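You operate a simulated robot arm through the tools that you are given. There is no shell and no other tool. Be economical: measure what you need, move in short steps, check, and stop when the job is done.

You are at the controls of a simulated two-armed robot. One attempt, no reset.

Task
Put the shoe from the post in the empty cradle and shut the heel press down.
Fine: slide the post out for the shoe and in again; then stop button in, main switch off, air off.

It is judged by the outcome, as a careful person would: the job done as asked, and still so three seconds after it is handed in. It fails if anything else is knocked over, pushed out of place, dropped, spilled or broken.

Robot
Two 7-joint arms with two-finger parallel grippers on one trunk, on a base that drives. Base frame: it is fixed to the floor where the robot stands at the start and does not move with it; the origin is under the middle of the robot, x ahead of it, y to its left, z up. Lengths are in m, angles in rad, forces in N, time in s.
The left shoulder is at the start at [0.05, 0.165, 1.08], the right one opposite. With the tool pointing down near the work surface each hand reaches from about 0.1 to 0.66 m from the robot's upright axis, wherever it stands, measured 20 degrees to its own side. Places, roughly: blue lever of the heel press [0.7, -0.4, 0.5]; gauge of the heel press [1.1, -0.1, 0.8]; heel press [0.9, 0.2, 1.5]; main switch of the heel press [0.6, 0.4, 0.8]; post of the heel press [0.7, 0.1, 0.9]; seat of the cradle nearer the post [0.9, -0.1, 0.6]; stop button of the heel press [0.4, -0.1, 0.6]. Payload 3.91 kg a hand.
The TCP of each hand is the grasp point between the finger pads, 0.03 m short of the fingertips. In the tool frame z runs along the fingers and y along their closing line. The gripper opens to 0.11 m. The fingers are 0.02 m wide and 0.01 m thick; the gripper's body (0.048 by 0.112 m) begins 0.055 m behind the TCP.
Orientation is that of the tool frame in the base frame, as [roll, pitch, yaw] about the fixed x, y, z axes, in that order (R = Rz(yaw) Ry(pitch) Rx(roll)). With the fingers straight down and closing along the base's y, the tool's x points along the base's -x, its y along +y and its z along -z.

Tools
- The arms move only by the tool play_rows. It takes "left_commands", "right_commands" or both (then of equal length, played together; a hand with none holds still); each is a list of rows, each a list of 3 entries, a list of its own where there are three numbers: the turn, a rotation vector about the tool's x, y, z in rad, then the shift along the tool's x, y, z in m, then the closure, from 0 (fully open) to 1 (shut). In form: [[[ax, ay, az], [dx, dy, dz], grip], ...]. A call has 1 to 8 rows; each row is the pose to reach, as a shift and turn from the pose commanded when the call began, along the tool's axes at that moment. A row lasts 0.2 s, in which the tool goes at most 0.05 m and 0.15 rad; a call with a longer step from one row to the next is refused whole, and so is a gripper value outside its range. A pose out of reach is approached as far as the arm can. The call stops where the force on the tool passes 80 N (or 10 N more than at its start, if that is more) or the arm is blocked; 0.2 s more then pass. Each finger travels about 0.045 m/s and halts on what it meets, pressing with about 21 N; the grip force reading is that of the motor and also rises with nothing between the fingers. The clock runs only during rows and for 0.2 s after the last one: add rows that repeat a pose to give the fingers time. It gives the time, the measured TCP pose, the force on the tool (base axes), the opening and the grip force at its end, in the units of the frame above (readings bear some noise), with the torque about the TCP (base axes, N m) and any sound that the robot's microphone picked up.
- Cameras (640 x 400 px; columns grow to the right, rows downward): "scene" is now at [0.1333, -0.0106, 1.2685]; the picture's right is [-0.11, -0.99, 0.00], its down [-0.46, 0.05, -0.89] and it looks along [0.88, -0.10, -0.46] (base axes); focal length 214 px, centre (320, 200). "left" rides on the left gripper at [0.072, -0.017, -0.103] in its tool frame; the picture's right is [0.23, 0.97, 0.00], its down [-0.76, 0.18, -0.62] and it looks along [-0.61, 0.14, 0.78] (tool axes); focal length 222 px, centre (320, 200). "right" rides on the right gripper at [0.073, 0.017, -0.103] in its tool frame; the picture's right is [-0.23, 0.97, 0.00], its down [-0.76, -0.18, -0.62] and it looks along [-0.61, -0.14, 0.78] (tool axes); focal length 222 px, centre (320, 200). There is no depth. A picture from a camera that has moved, and an enlarged one, comes with that camera's place and axes in the base frame and with its lens. The place of the scene camera against the robot may be out by one fixed shift of up to 0.018 m in any direction.
- grab_frame(camera): a new picture of that camera. The clock stands still meanwhile.
- move_column(by): slides the trunk up (or, below 0, down) by that many m; the arms and the scene camera ride with it, the base frame stays. It gives what a move gives, with no picture.
- steer(legs): drives the robot by 1 to 6 legs, each [ahead, left, turn to the left] in m, m and rad, along the robot's own axes; the way and the turn of a leg run together, so that a leg with both is an arc; at most 1.5 m and 3.142 rad a leg. The arms and the cameras ride along, it lands a little off, and it stops where it bumps. It gives what a move gives.
- head_to(pan, tilt): turns the head with the scene camera to pan (to the left, within 1.396 rad either way) and tilt (down, from -0.506 to 1.204), counted from straight ahead of the robot. It gives what a move gives.
- inspect(camera, box): a new picture of the part [left, top, right, bottom] of that camera's present view, enlarged. The clock stands still meanwhile.
- close_job(): hands the job in; it is judged then, once.

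Work in short steps. Places have to be worked out from the pictures, the camera data and where the tool is seen: move nearer, look again, correct. Check each grasp and each placing, and mend what went wrong. You have 120 turns and 108 pictures in all, those below and enlarged ones among them. Open the grippers and draw the arms clear of the work before you hand the job in, unless the task says otherwise; then end with one line.

The tools are called after "Request:" as a command line: name --argument value ..., lists and objects as JSON in quotes. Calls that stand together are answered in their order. play_rows: Moves the arms, as the interface text tells. Its arguments: {"type":"object","properties":{"left_commands":{"type":"array"},"right_commands":{"type":"array"}},"required":[]} The other tools are called the same way: move_column (by) slides the trunk up or down; steer (legs) drives the base; head_to (pan, tilt) turns the head that bears the scene camera; grab_frame (camera) takes a picture; inspect (camera, box) takes an enlarged picture of a part of a camera's view; close_job () hands the job in.

At the start:

```text
time_s: 0.0
left_position: [0.3944, 0.1318, 1.0012]
left_ee_rot: [-3.142, 0.001, -3.141]
left_ft_force: [0.3, 0.4, -0.9]
left_moment: [-0.02, 0.01, 0.0]
left_width: 0.1102
left_grip_force: 0.1
right_position: [0.3821, -0.1662, 1.285]
right_ee_rot: [3.139, -0.001, 3.14]
right_ft_force: [0.6, -0.2, -0.5]
right_moment: [0.01, 0.02, 0.02]
right_width: 0.1099
right_grip_force: 0.1
trunk travel left (down, up): [-0.3, 0.203]
robot x, y, heading: [-0.001, -0.0017, 0.001]
head pan, tilt: [-0.108, 0.48]
```

scene: 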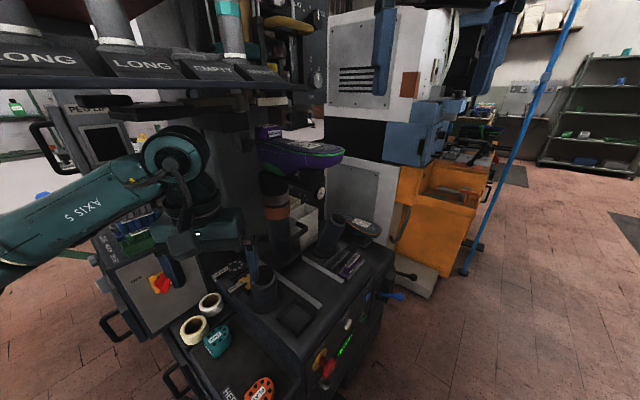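
right: 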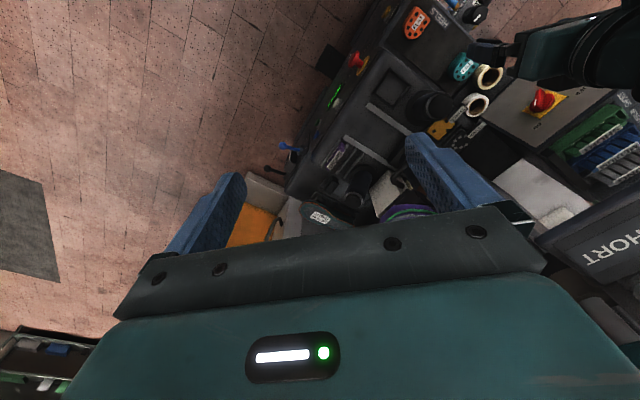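
left: 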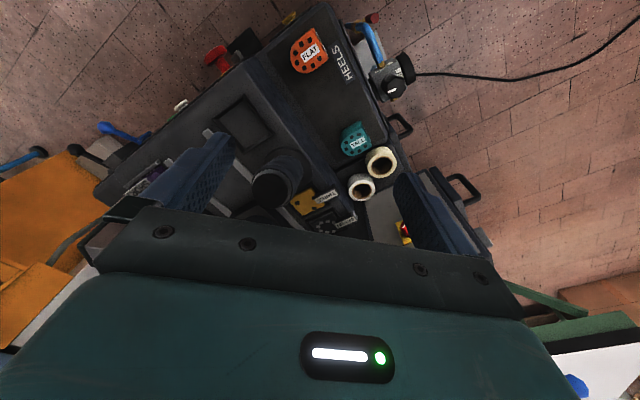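

I start by looking closely at the press, since the overall view is cluttered.

Request:
inspect --camera "scene" --box '[160, 80, 420, 260]'

Request:
inspect --camera "scene" --box '[160, 220, 420, 400]'

Request:
inspect --camera "left" --box '[80, 0, 420, 240]'

Request:
inspect --camera "right" --box '[230, 0, 640, 260]'

```text
2.22 times, centred on (290, 170) of scene
camera zoom: at [0.1333, -0.0106, 1.2685], right [-0.11, -0.99, 0.0], down [-0.46, 0.05, -0.89], along [0.88, -0.1, -0.46], focal length 477 px, centre (387, 267)
```

zoom: 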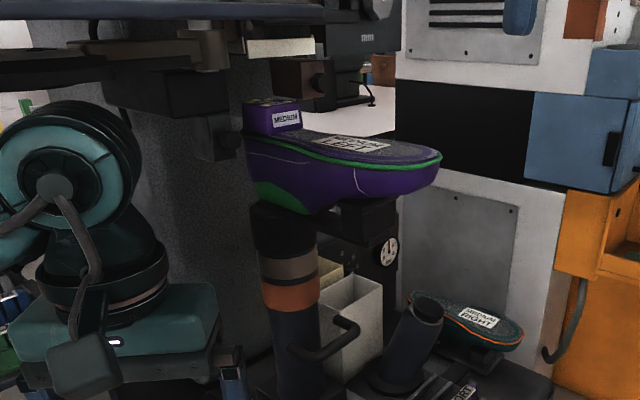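

```text
2.22 times, centred on (290, 310) of scene
camera zoom: at [0.1333, -0.0106, 1.2685], right [-0.11, -0.99, 0.0], down [-0.46, 0.05, -0.89], along [0.88, -0.1, -0.46], focal length 477 px, centre (387, -44)
```

zoom: 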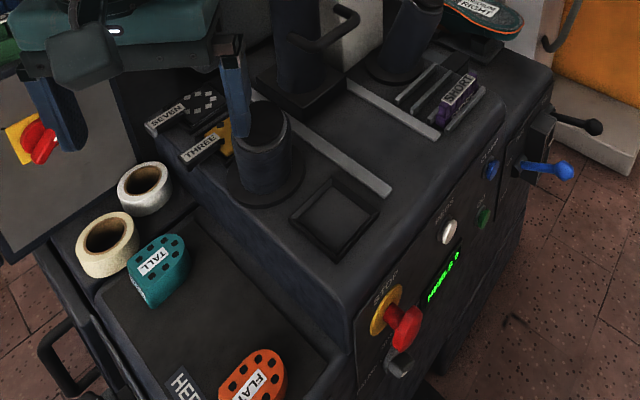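

```text
1.67 times, centred on (250, 120) of left
camera zoom: at [0.3226, 0.1163, 1.1033], right [-0.23, 0.97, 0.0], down [0.76, 0.18, 0.62], along [0.61, 0.14, -0.78], focal length 370 px, centre (437, 333)
```

zoom: 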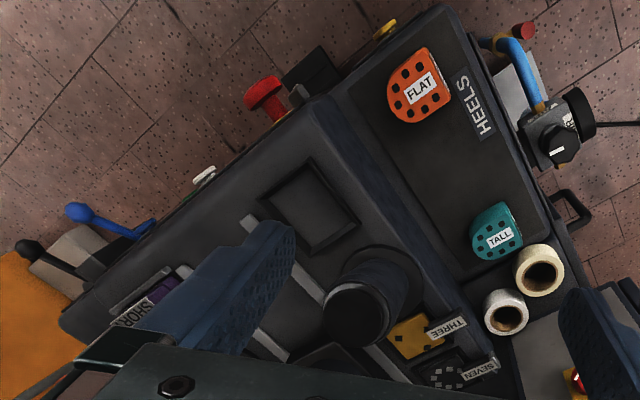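

```text
1.54 times, centred on (435, 130) of right
camera zoom: at [0.3094, -0.1493, 1.3874], right [0.23, 0.97, 0.0], down [0.76, -0.18, 0.62], along [0.61, -0.14, -0.78], focal length 342 px, centre (143, 308)
```

zoom: 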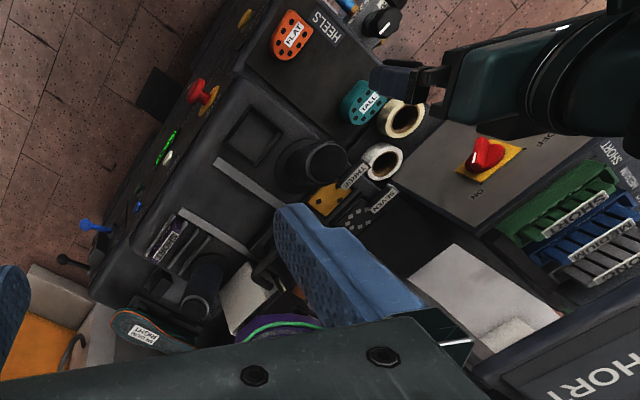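

The panel front runs about from (0.42,-0.01) to (0.81,-0.40), so it faces -x -y. I drive to the right and turn about 45° left to face it squarely.

Request:
steer --legs '[[0, -0.55, 0], [0, 0, 0.785]]'

Request:
head_to --pan 0 --tilt 0.6

Request:
grab_frame --camera "scene"

```text
time_s: 7.4
left_position: [0.1867, -0.1794, 1.0005]
left_ee_rot: [3.141, -0.001, -2.363]
left_ft_force: [-1.0, 0.1, 0.0]
left_moment: [0.0, -0.02, 0.03]
left_width: 0.1103
left_grip_force: 0.0
right_position: [0.3866, -0.4022, 1.2833]
right_ee_rot: [-3.141, -0.002, -2.363]
right_ft_force: [-0.2, -0.1, 0.5]
right_moment: [0.0, -0.01, -0.02]
right_width: 0.1103
right_grip_force: 0.1
trunk travel left (down, up): [-0.3, 0.203]
robot x, y, heading: [-0.0035, -0.5472, 0.778]
head pan, tilt: [-0.108, 0.48]
```

```text
time_s: 8.1
left_position: [0.186, -0.1796, 1.0003]
left_ee_rot: [-3.14, -0.001, -2.362]
left_ft_force: [0.5, -0.6, 0.2]
left_moment: [-0.03, 0.01, 0.02]
left_width: 0.1099
left_grip_force: 0.0
right_position: [0.3867, -0.4013, 1.284]
right_ee_rot: [3.14, -0.002, -2.362]
right_ft_force: [0.7, 0.1, 0.0]
right_moment: [-0.02, -0.03, -0.01]
right_width: 0.1102
right_grip_force: 0.1
trunk travel left (down, up): [-0.3, 0.203]
robot x, y, heading: [-0.0019, -0.5536, 0.776]
head pan, tilt: [0.0, 0.6]
```

```text
100 pictures are left
camera scene: at [0.0955, -0.469, 1.2578], right [0.7, -0.71, 0.0], down [-0.4, -0.4, -0.83], along [0.59, 0.58, -0.56], focal length 214 px, centre (320, 200)
```

scene: 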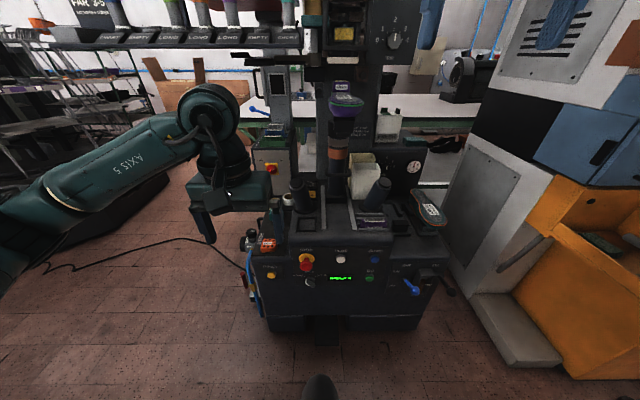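

Now I see the front. I zoom in on the panel, deck and post.

Request:
inspect --camera "scene" --box '[235, 225, 465, 345]'

Request:
inspect --camera "scene" --box '[260, 130, 460, 250]'

Request:
inspect --camera "scene" --box '[240, 0, 440, 140]'

Request:
inspect --camera "right" --box '[0, 0, 640, 260]'

```text
2.78 times, centred on (350, 285) of scene
camera zoom: at [0.0955, -0.469, 1.2578], right [0.7, -0.71, 0.0], down [-0.4, -0.4, -0.83], along [0.59, 0.58, -0.56], focal length 597 px, centre (236, -36)
```

zoom: 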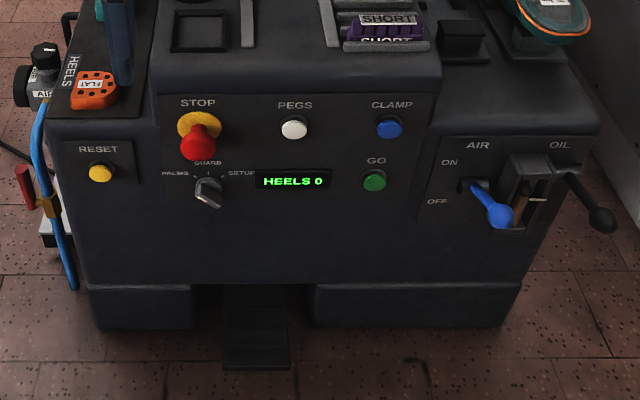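

```text
3.20 times, centred on (360, 190) of scene
camera zoom: at [0.0955, -0.469, 1.2578], right [0.7, -0.71, 0.0], down [-0.4, -0.4, -0.83], along [0.59, 0.58, -0.56], focal length 686 px, centre (192, 232)
```

zoom: 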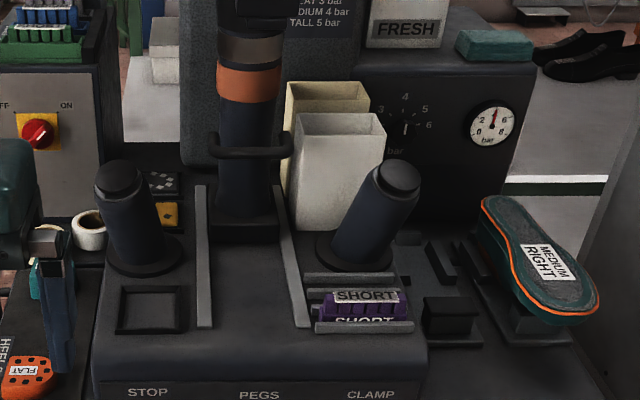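

```text
2.86 times, centred on (340, 70) of scene
camera zoom: at [0.0955, -0.469, 1.2578], right [0.7, -0.71, 0.0], down [-0.4, -0.4, -0.83], along [0.59, 0.58, -0.56], focal length 613 px, centre (263, 571)
```

zoom: 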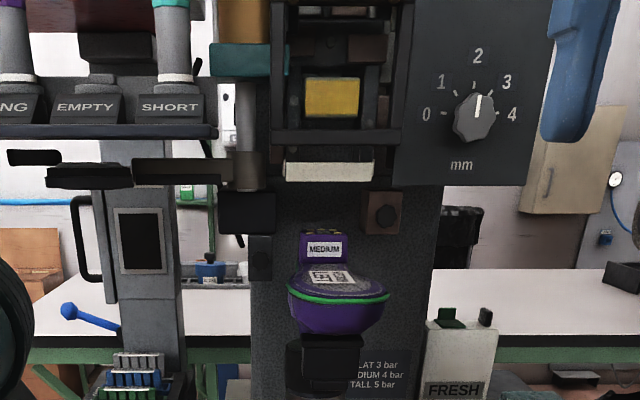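

```text
1.00 times, centred on (320, 130) of right (not enlarged: the box is as wide or as high as the picture)
camera zoom: at [0.3235, -0.4397, 1.3874], right [-0.52, 0.85, 0.0], down [0.67, 0.41, 0.62], along [0.53, 0.33, -0.78], focal length 222 px, centre (320, 270)
```

zoom: 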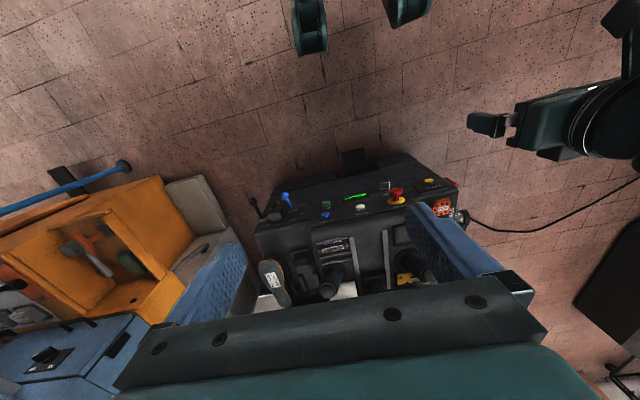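

The panel is legible: STOP, AIR lever (ON up / OFF down), main switch behind-left, empty cradle between post and the MEDIUM RIGHT shoe. I look down at my own base to learn how close I can drive.

Request:
head_to --pan 0 --tilt 1.2

Request:
grab_frame --camera "scene"

```text
time_s: 9.1
left_position: [0.187, -0.1789, 1.0008]
left_ee_rot: [3.14, 0.0, -2.364]
left_ft_force: [-0.2, 1.0, -0.9]
left_moment: [0.0, -0.01, 0.01]
left_width: 0.1099
left_grip_force: 0.0
right_position: [0.3873, -0.4005, 1.2832]
right_ee_rot: [3.139, -0.001, -2.363]
right_ft_force: [-0.5, -0.3, 0.2]
right_moment: [0.01, -0.02, -0.01]
right_width: 0.11
right_grip_force: 0.0
trunk travel left (down, up): [-0.3, 0.203]
robot x, y, heading: [0.0004, -0.5521, 0.778]
head pan, tilt: [0.0, 1.201]
```

```text
95 pictures are left
camera scene: at [0.0724, -0.4917, 1.2132], right [0.7, -0.71, 0.0], down [-0.66, -0.65, -0.36], along [0.26, 0.26, -0.93], focal length 214 px, centre (320, 200)
```

scene: 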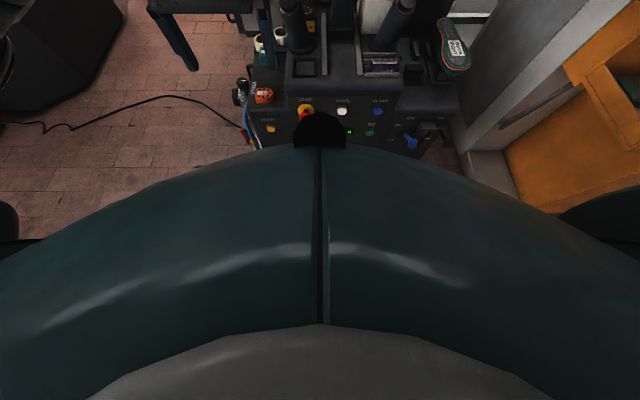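

I drive forward carefully 0.2 m and tilt the head back up to see the work nearer.

Request:
steer --legs '[[0.2, 0.0, 0]]'

Request:
head_to --pan 0 --tilt 0.6

Request:
grab_frame --camera "scene"

Request:
grab_frame --camera "left"

```text
time_s: 10.7
left_position: [0.3277, -0.041, 0.9992]
left_ee_rot: [3.14, 0.001, -2.365]
left_ft_force: [-0.2, 0.2, -0.5]
left_moment: [-0.02, -0.01, 0.02]
left_width: 0.11
left_grip_force: 0.2
right_position: [0.5279, -0.2626, 1.2837]
right_ee_rot: [3.14, -0.003, -2.365]
right_ft_force: [0.1, -0.1, -0.6]
right_moment: [-0.03, 0.01, -0.01]
right_width: 0.11
right_grip_force: 0.1
trunk travel left (down, up): [-0.3, 0.203]
robot x, y, heading: [0.1396, -0.4138, 0.778]
head pan, tilt: [0.0, 1.201]
```

```text
time_s: 11.7
left_position: [0.3266, -0.0409, 0.9993]
left_ee_rot: [3.141, 0.001, -2.365]
left_ft_force: [-0.1, -0.1, -0.4]
left_moment: [0.0, 0.01, -0.01]
left_width: 0.11
left_grip_force: 0.1
right_position: [0.5278, -0.2635, 1.2842]
right_ee_rot: [3.141, 0.0, -2.364]
right_ft_force: [0.1, 0.7, -0.2]
right_moment: [0.0, 0.0, -0.03]
right_width: 0.1101
right_grip_force: 0.0
trunk travel left (down, up): [-0.3, 0.203]
robot x, y, heading: [0.1389, -0.4117, 0.78]
head pan, tilt: [0.0, 0.6]
```

```text
94 pictures are left
camera scene: at [0.2362, -0.3305, 1.2577], right [0.7, -0.71, 0.0], down [-0.4, -0.4, -0.82], along [0.59, 0.58, -0.57], focal length 214 px, centre (320, 200)
```

scene: 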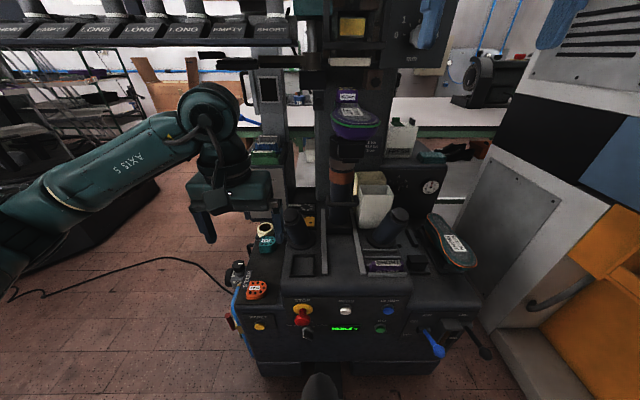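

```text
93 pictures are left
camera left: at [0.2881, -0.1031, 1.1033], right [-0.84, 0.53, 0.0], down [0.42, 0.66, 0.62], along [0.33, 0.53, -0.78], focal length 222 px, centre (320, 200)
```

left: 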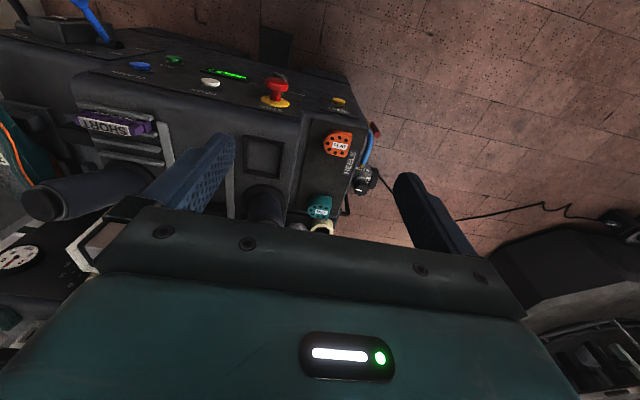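

I enlarge this view for triangulation against the earlier one.

Request:
inspect --camera "scene" --box '[260, 160, 500, 310]'

Request:
inspect --camera "scene" --box '[220, 280, 510, 400]'

Request:
inspect --camera "scene" --box '[280, 20, 440, 180]'

```text
2.67 times, centred on (380, 235) of scene
camera zoom: at [0.2362, -0.3305, 1.2577], right [0.7, -0.71, 0.0], down [-0.4, -0.4, -0.82], along [0.59, 0.58, -0.57], focal length 572 px, centre (160, 107)
```

zoom: 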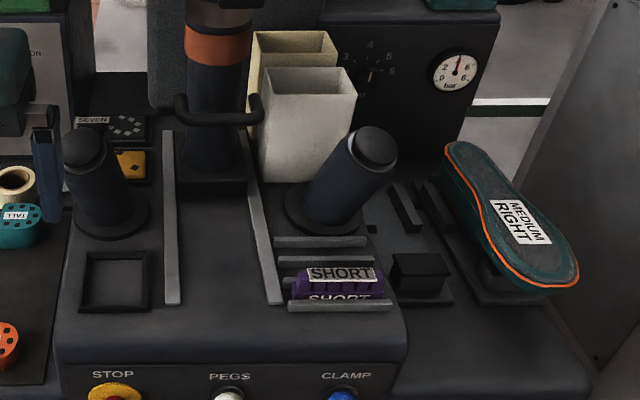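

```text
2.21 times, centred on (365, 340) of scene
camera zoom: at [0.2362, -0.3305, 1.2577], right [0.7, -0.71, 0.0], down [-0.4, -0.4, -0.82], along [0.59, 0.58, -0.57], focal length 473 px, centre (221, -109)
```

zoom: 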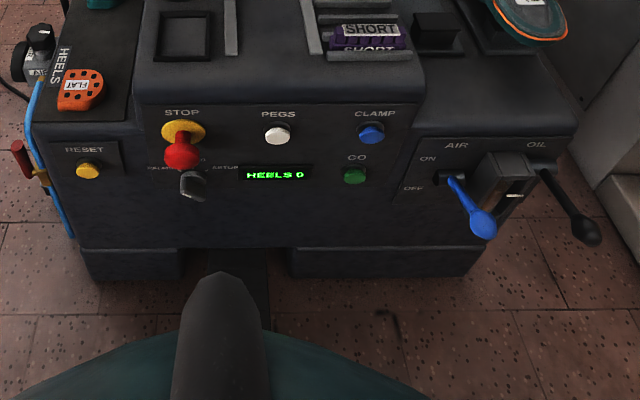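

```text
2.50 times, centred on (360, 100) of scene
camera zoom: at [0.2362, -0.3305, 1.2577], right [0.7, -0.71, 0.0], down [-0.4, -0.4, -0.82], along [0.59, 0.58, -0.57], focal length 536 px, centre (220, 450)
```

zoom: 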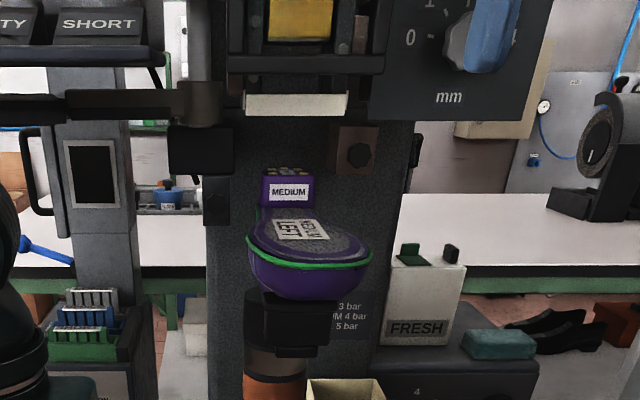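

Estimates in machine axes (A along heading 0.778, R to its right): post A≈0.57 R≈0.478, shoe waist A≈0.52 z≈1.13, empty cradle front block A≈0.46 R≈0.756 z≈0.64. I draw the left hand back a bit, then drive 0.09 right and 0.15 ahead.

Request:
play_rows --left_commands '[[[0, 0, 0], [0.04, 0.02, 0], 0], [[0, 0, 0], [0.08, 0.04, 0], 0], [[0, 0, 0], [0.1, 0.06, 0], 0]]'

Request:
steer --legs '[[0, -0.09, 0], [0.15, 0, 0]]'

Request:
grab_frame --camera "scene"

Request:
grab_frame --camera "right"

```text
time_s: 12.5
left_position: [0.214, -0.0687, 0.999]
left_ee_rot: [3.141, 0.001, -2.364]
left_ft_force: [-0.1, 0.1, 0.3]
left_moment: [0.02, 0.0, 0.0]
left_width: 0.1101
left_grip_force: 0.0
right_position: [0.527, -0.2625, 1.2828]
right_ee_rot: [3.141, 0.001, -2.365]
right_ft_force: [-0.4, -0.2, 0.4]
right_moment: [0.02, -0.02, 0.0]
right_width: 0.1104
right_grip_force: 0.0
trunk travel left (down, up): [-0.3, 0.203]
robot x, y, heading: [0.1396, -0.4133, 0.77]
head pan, tilt: [0.0, 0.6]
```

```text
time_s: 14.7
left_position: [0.3352, -0.0759, 0.9991]
left_ee_rot: [3.14, -0.001, -2.362]
left_ft_force: [0.5, 0.5, -0.7]
left_moment: [0.02, -0.02, 0.0]
left_width: 0.11
left_grip_force: 0.0
right_position: [0.6515, -0.2684, 1.281]
right_ee_rot: [-3.14, -0.007, -2.366]
right_ft_force: [0.4, -0.4, 0.1]
right_moment: [-0.03, 0.0, 0.02]
right_width: 0.1101
right_grip_force: 0.2
trunk travel left (down, up): [-0.3, 0.203]
robot x, y, heading: [0.2593, -0.4207, 0.781]
head pan, tilt: [0.0, 0.6]
stopped in leg 2: the robot was blocked; the commanded pose is now the measured one
```

```text
89 pictures are left
camera scene: at [0.3578, -0.337, 1.258], right [0.7, -0.71, 0.0], down [-0.4, -0.4, -0.83], along [0.59, 0.58, -0.56], focal length 214 px, centre (320, 200)
```

scene: 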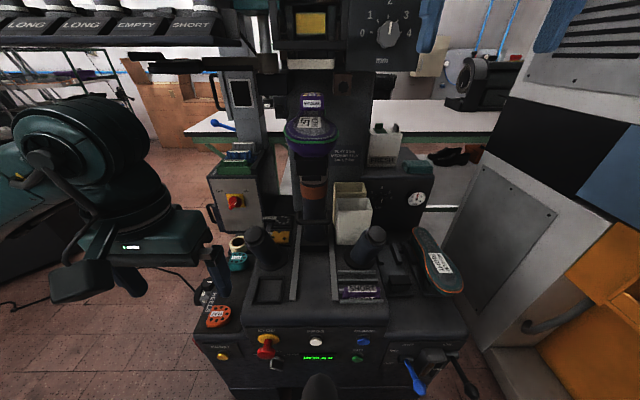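

```text
88 pictures are left
camera right: at [0.5877, -0.3061, 1.3854], right [-0.52, 0.85, 0.0], down [0.67, 0.41, 0.62], along [0.53, 0.32, -0.79], focal length 222 px, centre (320, 200)
```

right: 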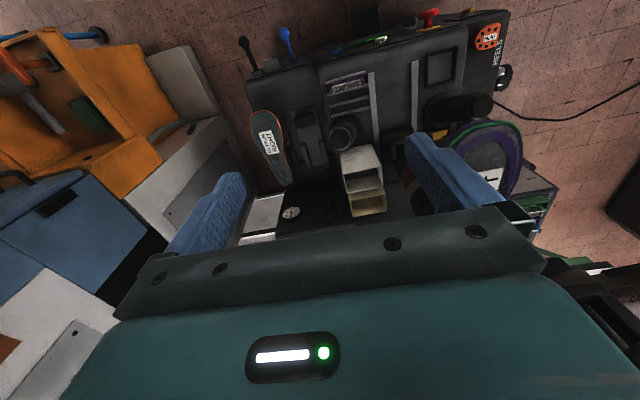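

The base touched something (likely the pedal) at A≈-0.11. I back off 1.5 cm and zoom on the handle, shoe and cradle.

Request:
steer --legs '[[-0.015, 0, 0]]'

Request:
inspect --camera "scene" --box '[250, 70, 370, 220]'

Request:
inspect --camera "scene" --box '[240, 170, 480, 320]'

Request:
inspect --camera "scene" --box '[190, 290, 490, 400]'

```text
time_s: 15.5
left_position: [0.3253, -0.0851, 1.0001]
left_ee_rot: [3.14, 0.001, -2.363]
left_ft_force: [0.0, -0.1, 0.5]
left_moment: [0.01, -0.01, 0.03]
left_width: 0.1101
left_grip_force: 0.0
right_position: [0.6406, -0.2779, 1.2816]
right_ee_rot: [3.14, -0.007, -2.367]
right_ft_force: [0.2, -0.4, 0.4]
right_moment: [0.0, -0.01, -0.01]
right_width: 0.1102
right_grip_force: 0.0
trunk travel left (down, up): [-0.3, 0.203]
robot x, y, heading: [0.2459, -0.4283, 0.78]
head pan, tilt: [0.0, 0.6]
```

```text
2.67 times, centred on (310, 145) of scene
camera zoom: at [0.3476, -0.347, 1.2579], right [0.7, -0.71, 0.0], down [-0.4, -0.4, -0.83], along [0.59, 0.58, -0.56], focal length 572 px, centre (347, 347)
```

zoom: 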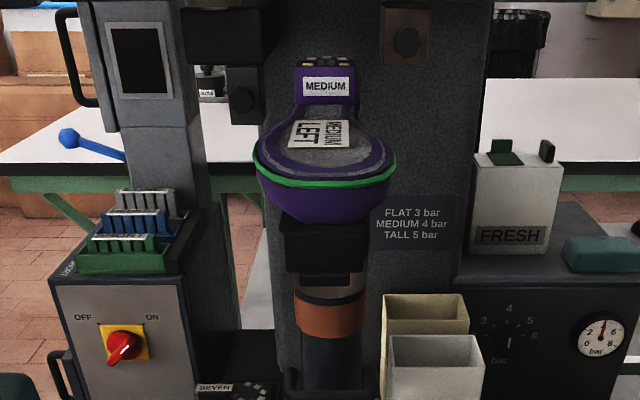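

```text
2.67 times, centred on (360, 245) of scene
camera zoom: at [0.3476, -0.347, 1.2579], right [0.7, -0.71, 0.0], down [-0.4, -0.4, -0.83], along [0.59, 0.58, -0.56], focal length 572 px, centre (213, 80)
```

zoom: 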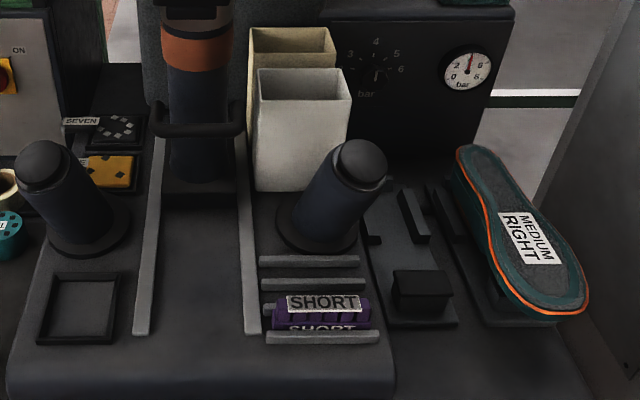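

```text
2.13 times, centred on (340, 345) of scene
camera zoom: at [0.3476, -0.347, 1.2579], right [0.7, -0.71, 0.0], down [-0.4, -0.4, -0.83], along [0.59, 0.58, -0.56], focal length 458 px, centre (277, -109)
```

zoom: 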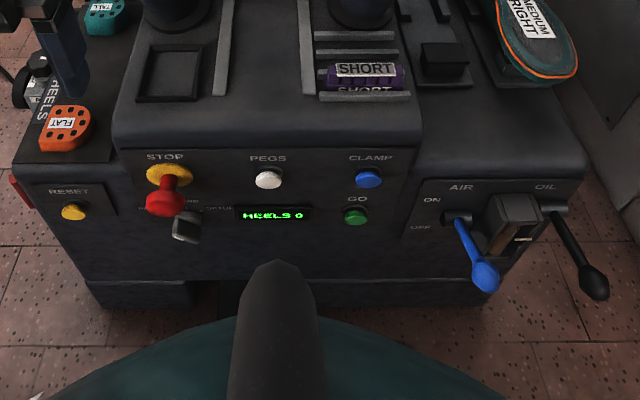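

The handle bar is about A=0.462, R=0.472, z=0.88 (world ≈ (0.66, -0.01, 0.88)). I turn the left hand to point straight ahead with fingers closing vertically, in two halves, while easing forward.

Request:
play_rows --left_commands '[[[-0.0864, -0.0864, 0.0864], [-0.015, 0, 0], 0], [[-0.1727, -0.1727, 0.1727], [-0.03, 0, 0], 0], [[-0.2591, -0.2591, 0.2591], [-0.045, 0, 0], 0], [[-0.3455, -0.3455, 0.3455], [-0.06, 0, 0], 0], [[-0.4318, -0.4318, 0.4318], [-0.075, 0, 0], 0], [[-0.5182, -0.5182, 0.5182], [-0.085, 0, 0], 0], [[-0.6046, -0.6046, 0.6046], [-0.09, 0, 0], 0]]'

Request:
play_rows --left_commands '[[[-0.0864, -0.0864, 0.0864], [0, 0, 0], 0], [[-0.1727, -0.1727, 0.1727], [0, 0, 0], 0], [[-0.2591, -0.2591, 0.2591], [0, 0, 0], 0], [[-0.3455, -0.3455, 0.3455], [0, 0, 0], 0], [[-0.4318, -0.4318, 0.4318], [0, 0, 0], 0], [[-0.5182, -0.5182, 0.5182], [0, 0, 0], 0], [[-0.6046, -0.6046, 0.6046], [0, 0, 0], 0]]'

Request:
grab_frame --camera "scene"

Request:
grab_frame --camera "left"

```text
time_s: 17.1
left_position: [0.389, -0.0212, 1.0001]
left_ee_rot: [2.354, 0.338, 3.136]
left_ft_force: [-0.2, 0.6, 0.4]
left_moment: [-0.02, 0.0, 0.05]
left_width: 0.1102
left_grip_force: 0.1
right_position: [0.641, -0.2768, 1.2805]
right_ee_rot: [-3.141, -0.007, -2.366]
right_ft_force: [1.2, 0.0, 0.6]
right_moment: [0.02, -0.02, -0.02]
right_width: 0.11
right_grip_force: 0.0
trunk travel left (down, up): [-0.3, 0.203]
robot x, y, heading: [0.248, -0.4294, 0.775]
head pan, tilt: [0.0, 0.6]
```

```text
time_s: 18.7
left_position: [0.4657, -0.0447, 0.9948]
left_ee_rot: [1.575, -0.001, 2.356]
left_ft_force: [0.2, 0.0, -0.4]
left_moment: [0.01, 0.0, 0.04]
left_width: 0.1099
left_grip_force: 0.0
left hand out of reach, approached as far as the arm can: row 1, 2, 3, 4, 5, 6, 7
right_position: [0.6422, -0.2791, 1.2806]
right_ee_rot: [3.141, -0.006, -2.367]
right_ft_force: [-0.7, -0.4, -0.2]
right_moment: [0.02, 0.04, 0.04]
right_width: 0.1099
right_grip_force: 0.0
trunk travel left (down, up): [-0.3, 0.203]
robot x, y, heading: [0.2491, -0.4282, 0.773]
head pan, tilt: [0.0, 0.6]
```

```text
84 pictures are left
camera scene: at [0.3485, -0.3472, 1.2578], right [0.7, -0.71, 0.0], down [-0.4, -0.4, -0.83], along [0.59, 0.58, -0.56], focal length 214 px, centre (320, 200)
```

scene: 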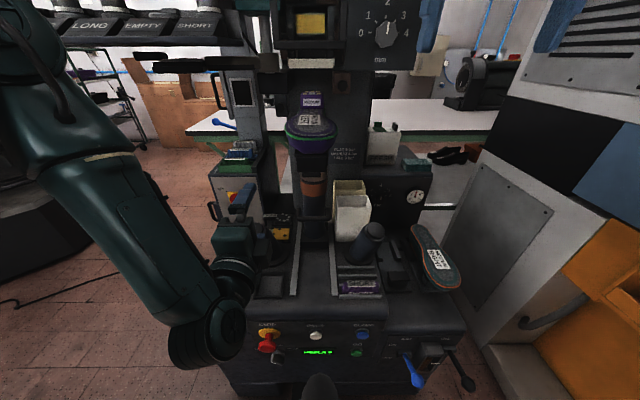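

```text
83 pictures are left
camera left: at [0.3413, -0.066, 0.978], right [-0.16, 0.16, 0.97], down [0.1, -0.98, 0.18], along [0.98, 0.12, 0.14], focal length 222 px, centre (320, 200)
```

left: 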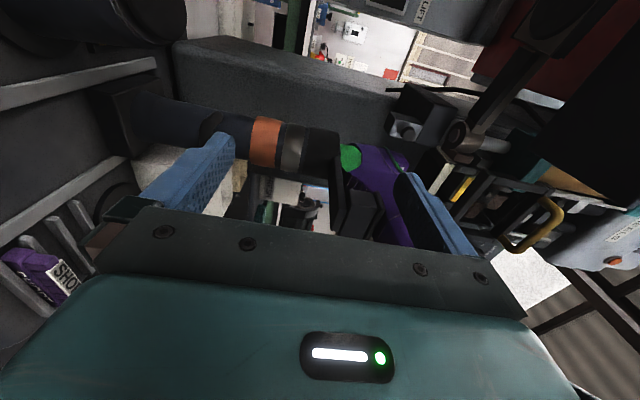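

The hand now points ahead at z≈1.0. I move it down to the bar height and right, stopping short of the bar, then check.

Request:
play_rows --left_commands '[[[0, 0, 0], [-0.035, -0.024, 0.02], 0], [[0, 0, 0], [-0.07, -0.048, 0.04], 0], [[0, 0, 0], [-0.105, -0.072, 0.06], 0], [[0, 0, 0], [-0.14, -0.096, 0.08], 0], [[0, 0, 0], [-0.176, -0.12, 0.1], 0]]'

Request:
grab_frame --camera "scene"

Request:
grab_frame --camera "left"

```text
time_s: 19.9
left_position: [0.661, -0.0997, 0.8726]
left_ee_rot: [1.574, 0.0, 2.351]
left_ft_force: [0.7, 0.7, 0.4]
left_moment: [0.0, -0.01, 0.02]
left_width: 0.1099
left_grip_force: 0.0
right_position: [0.6411, -0.2773, 1.2808]
right_ee_rot: [-3.141, -0.009, -2.367]
right_ft_force: [0.1, 0.3, 0.1]
right_moment: [-0.03, 0.01, 0.01]
right_width: 0.1101
right_grip_force: 0.2
trunk travel left (down, up): [-0.3, 0.203]
robot x, y, heading: [0.2481, -0.4287, 0.777]
head pan, tilt: [0.0, 0.6]
```

```text
82 pictures are left
camera scene: at [0.3485, -0.3465, 1.2578], right [0.7, -0.71, 0.0], down [-0.4, -0.4, -0.82], along [0.59, 0.58, -0.57], focal length 214 px, centre (320, 200)
```

scene: 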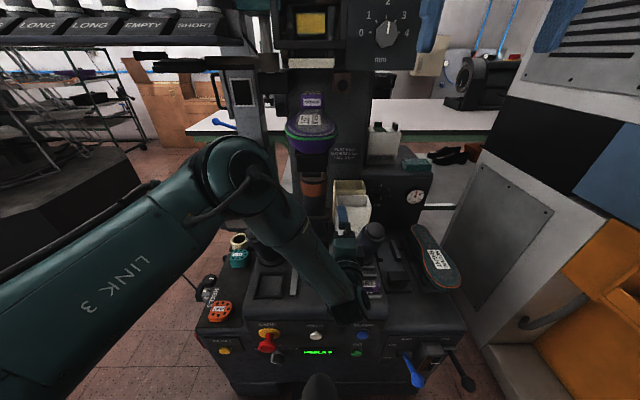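

```text
81 pictures are left
camera left: at [0.5357, -0.1197, 0.8566], right [-0.16, 0.16, 0.97], down [0.09, -0.98, 0.18], along [0.98, 0.12, 0.14], focal length 222 px, centre (320, 200)
```

left: 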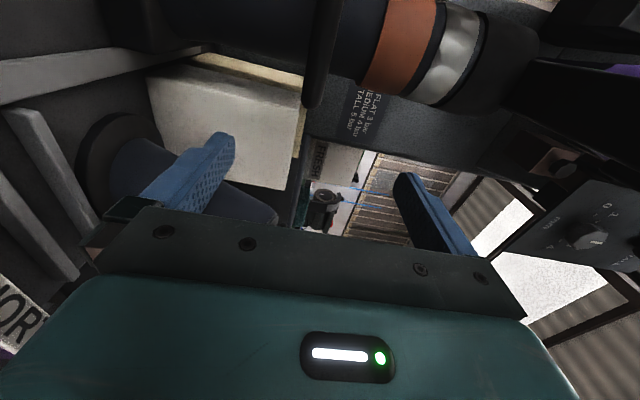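

The hand is at A≈0.40, R≈0.535 — too far right; the left picture shows the bar's right end near R≈0.50, z≈0.87. I back 2 cm, shift 6.7 cm left, then look.

Request:
play_rows --left_commands '[[[0, 0, 0], [0, 0, -0.025], 0], [[0, 0, 0], [0.035, 0, -0.025], 0], [[0, 0, 0], [0.067, 0, -0.025], 0], [[0, 0, 0], [0.067, 0, -0.025], 0]]'

Request:
grab_frame --camera "left"

```text
time_s: 20.9
left_position: [0.5952, -0.0688, 0.8734]
left_ee_rot: [1.574, 0.0, 2.351]
left_ft_force: [1.0, 0.0, 0.2]
left_moment: [0.01, 0.01, 0.02]
left_width: 0.11
left_grip_force: 0.1
right_position: [0.6403, -0.2777, 1.2818]
right_ee_rot: [-3.141, -0.008, -2.367]
right_ft_force: [-0.1, -1.2, 0.1]
right_moment: [-0.01, -0.01, 0.04]
right_width: 0.1099
right_grip_force: 0.1
trunk travel left (down, up): [-0.3, 0.203]
robot x, y, heading: [0.2565, -0.427, 0.776]
head pan, tilt: [0.0, 0.6]
```

```text
80 pictures are left
camera left: at [0.4708, -0.09, 0.8563], right [-0.16, 0.16, 0.97], down [0.09, -0.98, 0.18], along [0.98, 0.12, 0.14], focal length 222 px, centre (320, 200)
```

left: 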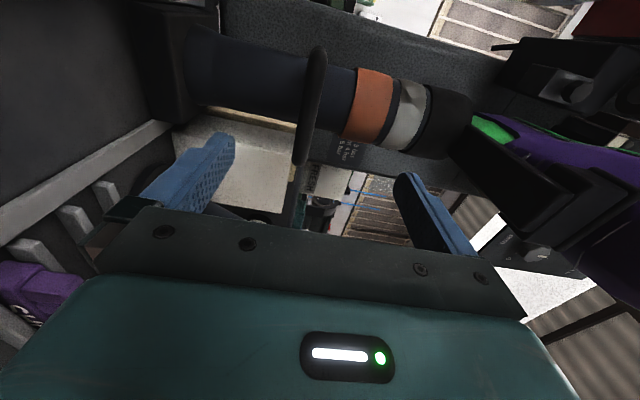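

Triangulating the two hand pictures: bar at A≈0.472, R 0.41–0.503, z≈0.862. I advance 8.5 cm, 1 cm down, then close on it.

Request:
play_rows --left_commands '[[[0, 0, 0], [0, -0.01, 0.03], 0], [[0, 0, 0], [0, -0.01, 0.06], 0], [[0, 0, 0], [0, -0.01, 0.085], 0], [[0, 0, 0], [0, -0.01, 0.085], 0]]'

Request:
grab_frame --camera "left"

```text
time_s: 21.9
left_position: [0.6636, -0.0251, 0.8767]
left_ee_rot: [1.58, -0.001, 2.36]
left_ft_force: [-0.2, -0.1, -0.8]
left_moment: [-0.02, 0.01, 0.02]
left_width: 0.1103
left_grip_force: 0.0
left hand out of reach, approached as far as the arm can: row 1, 2, 3, 4
right_position: [0.6406, -0.2778, 1.2813]
right_ee_rot: [3.14, -0.006, -2.366]
right_ft_force: [0.4, -0.1, -0.9]
right_moment: [0.03, 0.0, -0.01]
right_width: 0.1099
right_grip_force: 0.1
trunk travel left (down, up): [-0.3, 0.203]
robot x, y, heading: [0.2508, -0.4268, 0.777]
head pan, tilt: [0.0, 0.6]
```

```text
79 pictures are left
camera left: at [0.5396, -0.0463, 0.8603], right [-0.16, 0.17, 0.97], down [0.1, -0.98, 0.18], along [0.98, 0.13, 0.14], focal length 222 px, centre (320, 200)
```

left: 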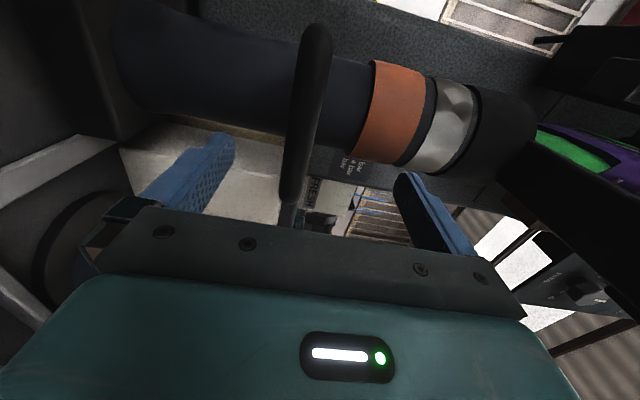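

The bar lies between the fingers. I close the left gripper on it.

Request:
play_rows --left_commands '[[[0, 0, 0], [0, 0, 0], 0.5], [[0, 0, 0], [0, 0, 0], 1], [[0, 0, 0], [0, 0, 0], 1], [[0, 0, 0], [0, 0, 0], 1], [[0, 0, 0], [0, 0, 0], 1], [[0, 0, 0], [0, 0, 0], 1], [[0, 0, 0], [0, 0, 0], 1]]'

Request:
grab_frame --camera "left"

Request:
grab_frame --camera "scene"

```text
time_s: 23.5
left_position: [0.6621, -0.0261, 0.8654]
left_ee_rot: [1.607, -0.002, 2.356]
left_ft_force: [-0.6, 2.6, -42.9]
left_moment: [-0.55, 0.44, -0.11]
left_width: 0.0259
left_grip_force: 21.6
right_position: [0.6443, -0.2742, 1.2786]
right_ee_rot: [3.141, -0.012, -2.366]
right_ft_force: [0.1, 0.0, 0.3]
right_moment: [0.02, 0.02, -0.02]
right_width: 0.1099
right_grip_force: 0.1
trunk travel left (down, up): [-0.3, 0.203]
robot x, y, heading: [0.2506, -0.4277, 0.778]
head pan, tilt: [0.0, 0.6]
```

```text
78 pictures are left
camera left: at [0.5386, -0.0466, 0.8527], right [-0.13, 0.18, 0.97], down [0.1, -0.97, 0.2], along [0.99, 0.13, 0.11], focal length 222 px, centre (320, 200)
```

left: 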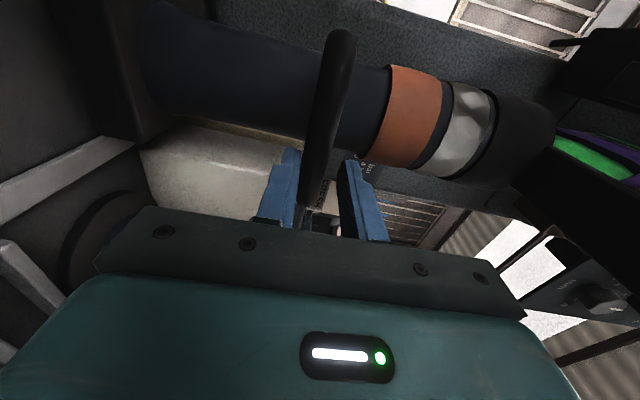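

```text
77 pictures are left
camera scene: at [0.3508, -0.3436, 1.257], right [0.7, -0.71, 0.0], down [-0.4, -0.4, -0.82], along [0.59, 0.58, -0.57], focal length 214 px, centre (320, 200)
```

scene: 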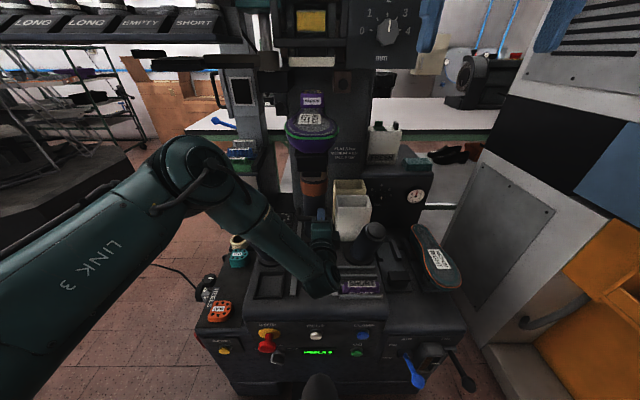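

The bar is held (0.026 m) but the hand presses down on it ~43 N. I relieve 1 cm and pull back in small steps.

Request:
play_rows --left_commands '[[[0, 0, 0], [0, -0.009, 0], 1], [[0, 0, 0], [0, -0.009, -0.02], 1], [[0, 0, 0], [0, -0.009, -0.04], 1], [[0, 0, 0], [0, -0.009, -0.06], 1]]'

Request:
grab_frame --camera "scene"

```text
time_s: 24.5
left_position: [0.6209, -0.0705, 0.8607]
left_ee_rot: [1.6, 0.0, 2.346]
left_ft_force: [-1.0, -3.0, -37.9]
left_moment: [-0.7, 0.62, 0.72]
left_width: 0.0157
left_grip_force: 45.5
left hand out of reach, approached as far as the arm can: row 1
right_position: [0.6431, -0.2756, 1.2807]
right_ee_rot: [-3.141, -0.01, -2.368]
right_ft_force: [-0.2, -0.4, 0.2]
right_moment: [0.02, -0.03, 0.0]
right_width: 0.1102
right_grip_force: 0.0
trunk travel left (down, up): [-0.3, 0.203]
robot x, y, heading: [0.2527, -0.4268, 0.778]
head pan, tilt: [0.0, 0.6]
```

```text
76 pictures are left
camera scene: at [0.3499, -0.3451, 1.2574], right [0.7, -0.71, 0.0], down [-0.4, -0.4, -0.82], along [0.59, 0.58, -0.57], focal length 214 px, centre (320, 200)
```

scene: 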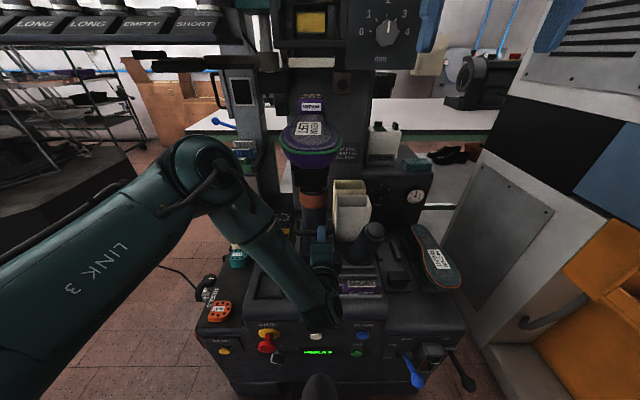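

The post slides out with the shoe. I lower the hand a touch to relieve the strain and pull another 10 cm.

Request:
play_rows --left_commands '[[[0, 0, 0], [0, -0.008, -0.01], 1], [[0, 0, 0], [0, -0.008, -0.035], 1], [[0, 0, 0], [0, -0.008, -0.06], 1], [[0, 0, 0], [0, -0.008, -0.08], 1], [[0, 0, 0], [0, -0.008, -0.1], 1]]'

Request:
grab_frame --camera "scene"

Request:
grab_frame --camera "left"

```text
time_s: 25.7
left_position: [0.5503, -0.14, 0.8595]
left_ee_rot: [1.576, 0.002, 2.348]
left_ft_force: [10.4, -12.2, -10.2]
left_moment: [-0.18, 0.36, 0.62]
left_width: 0.0157
left_grip_force: 44.9
right_position: [0.6421, -0.279, 1.281]
right_ee_rot: [3.139, -0.006, -2.365]
right_ft_force: [0.0, -0.8, 0.1]
right_moment: [0.0, -0.03, 0.01]
right_width: 0.11
right_grip_force: 0.0
trunk travel left (down, up): [-0.3, 0.203]
robot x, y, heading: [0.2496, -0.4292, 0.775]
head pan, tilt: [0.0, 0.6]
```

```text
75 pictures are left
camera scene: at [0.3488, -0.3477, 1.2578], right [0.7, -0.71, 0.0], down [-0.4, -0.4, -0.83], along [0.59, 0.58, -0.56], focal length 214 px, centre (320, 200)
```

scene: 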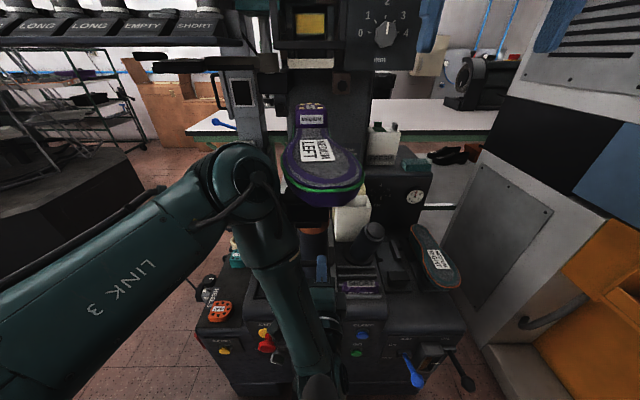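

```text
74 pictures are left
camera left: at [0.4255, -0.1602, 0.8436], right [-0.16, 0.17, 0.97], down [0.09, -0.98, 0.18], along [0.98, 0.12, 0.14], focal length 222 px, centre (320, 200)
```

left: 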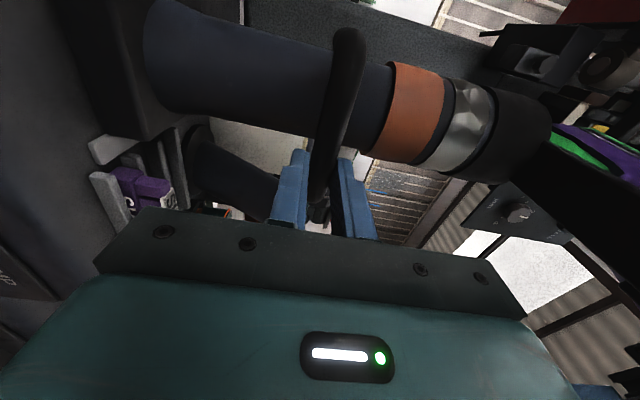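

The post is out ~16 cm (TCP A≈0.29). Now I bring the right hand above the shoe's waist at the present height to look down on it.

Request:
play_rows --right_commands '[[[0, 0, 0], [-0.01, 0.04, 0], 0], [[0, 0, 0], [-0.02, 0.08, 0], 0], [[0, 0, 0], [-0.03, 0.12, 0], 0], [[0, 0, 0], [-0.04, 0.16, 0], 0], [[0, 0, 0], [-0.05, 0.175, 0], 0]]'

Request:
grab_frame --camera "right"

Request:
grab_frame --camera "scene"

```text
time_s: 26.9
left_position: [0.5501, -0.1389, 0.8602]
left_ee_rot: [1.573, 0.0, 2.347]
left_ft_force: [8.4, -14.4, -6.3]
left_moment: [-0.31, -0.1, -1.55]
left_width: 0.0156
left_grip_force: 44.8
right_position: [0.556, -0.1178, 1.2799]
right_ee_rot: [3.138, -0.007, -2.365]
right_ft_force: [0.2, 0.5, 1.2]
right_moment: [-0.03, 0.07, -0.03]
right_width: 0.1099
right_grip_force: 0.0
trunk travel left (down, up): [-0.3, 0.203]
robot x, y, heading: [0.2518, -0.4303, 0.775]
head pan, tilt: [0.0, 0.6]
```

```text
73 pictures are left
camera right: at [0.4935, -0.1567, 1.3841], right [-0.52, 0.85, 0.0], down [0.67, 0.41, 0.62], along [0.53, 0.32, -0.79], focal length 222 px, centre (320, 200)
```

right: 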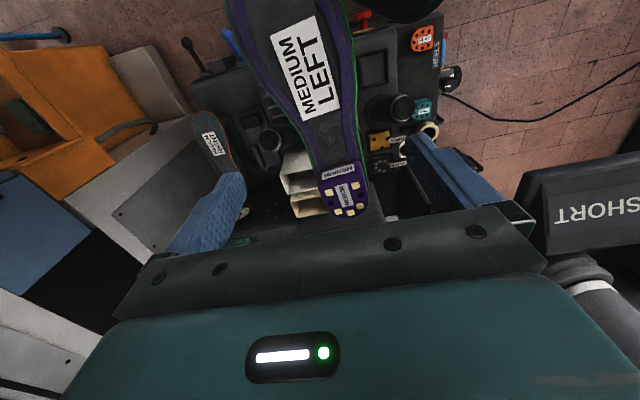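

```text
72 pictures are left
camera scene: at [0.3499, -0.3473, 1.2577], right [0.7, -0.71, 0.0], down [-0.4, -0.4, -0.82], along [0.59, 0.58, -0.57], focal length 214 px, centre (320, 200)
```

scene: 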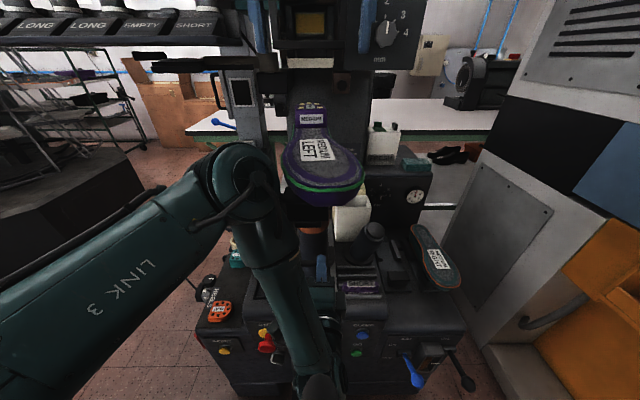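

Shoe waist located: A≈0.33, R≈0.476, width ~0.06, sole z≈1.145, heel block front at A≈0.378. I descend with the right hand to z≈1.17 and look again.

Request:
play_rows --right_commands '[[[0, 0, 0], [-0.012, -0.002, 0.04], 0], [[0, 0, 0], [-0.012, -0.002, 0.08], 0], [[0, 0, 0], [-0.012, -0.002, 0.11], 0]]'

Request:
grab_frame --camera "right"

Request:
inspect --camera "scene" --box '[250, 60, 400, 230]'

```text
time_s: 27.7
left_position: [0.5509, -0.1392, 0.8595]
left_ee_rot: [1.573, -0.002, 2.348]
left_ft_force: [17.3, -14.4, -8.6]
left_moment: [-0.11, 0.14, -0.63]
left_width: 0.0157
left_grip_force: 45.0
right_position: [0.5663, -0.1134, 1.1687]
right_ee_rot: [3.139, -0.008, -2.367]
right_ft_force: [-0.5, -0.8, 0.6]
right_moment: [0.0, 0.01, 0.02]
right_width: 0.1102
right_grip_force: 0.0
trunk travel left (down, up): [-0.3, 0.203]
robot x, y, heading: [0.2504, -0.4269, 0.778]
head pan, tilt: [0.0, 0.6]
```

```text
71 pictures are left
camera right: at [0.503, -0.1501, 1.2736], right [-0.52, 0.86, 0.0], down [0.67, 0.41, 0.62], along [0.53, 0.32, -0.79], focal length 222 px, centre (320, 200)
```

right: 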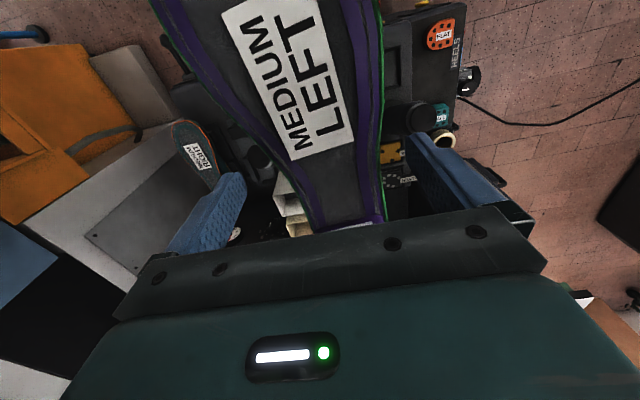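

```text
2.35 times, centred on (325, 145) of scene
camera zoom: at [0.3499, -0.3475, 1.2577], right [0.7, -0.71, 0.0], down [-0.4, -0.4, -0.82], along [0.59, 0.58, -0.57], focal length 505 px, centre (308, 329)
```

zoom: 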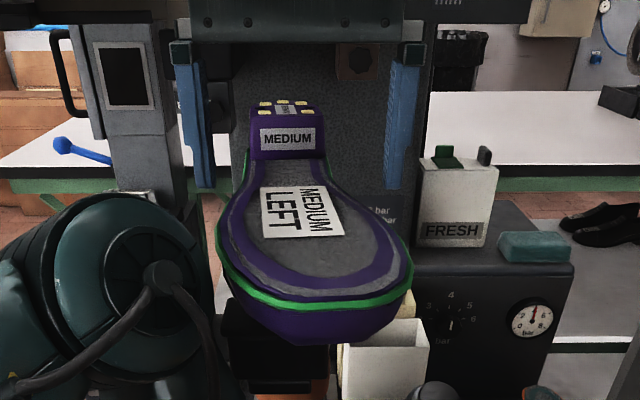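

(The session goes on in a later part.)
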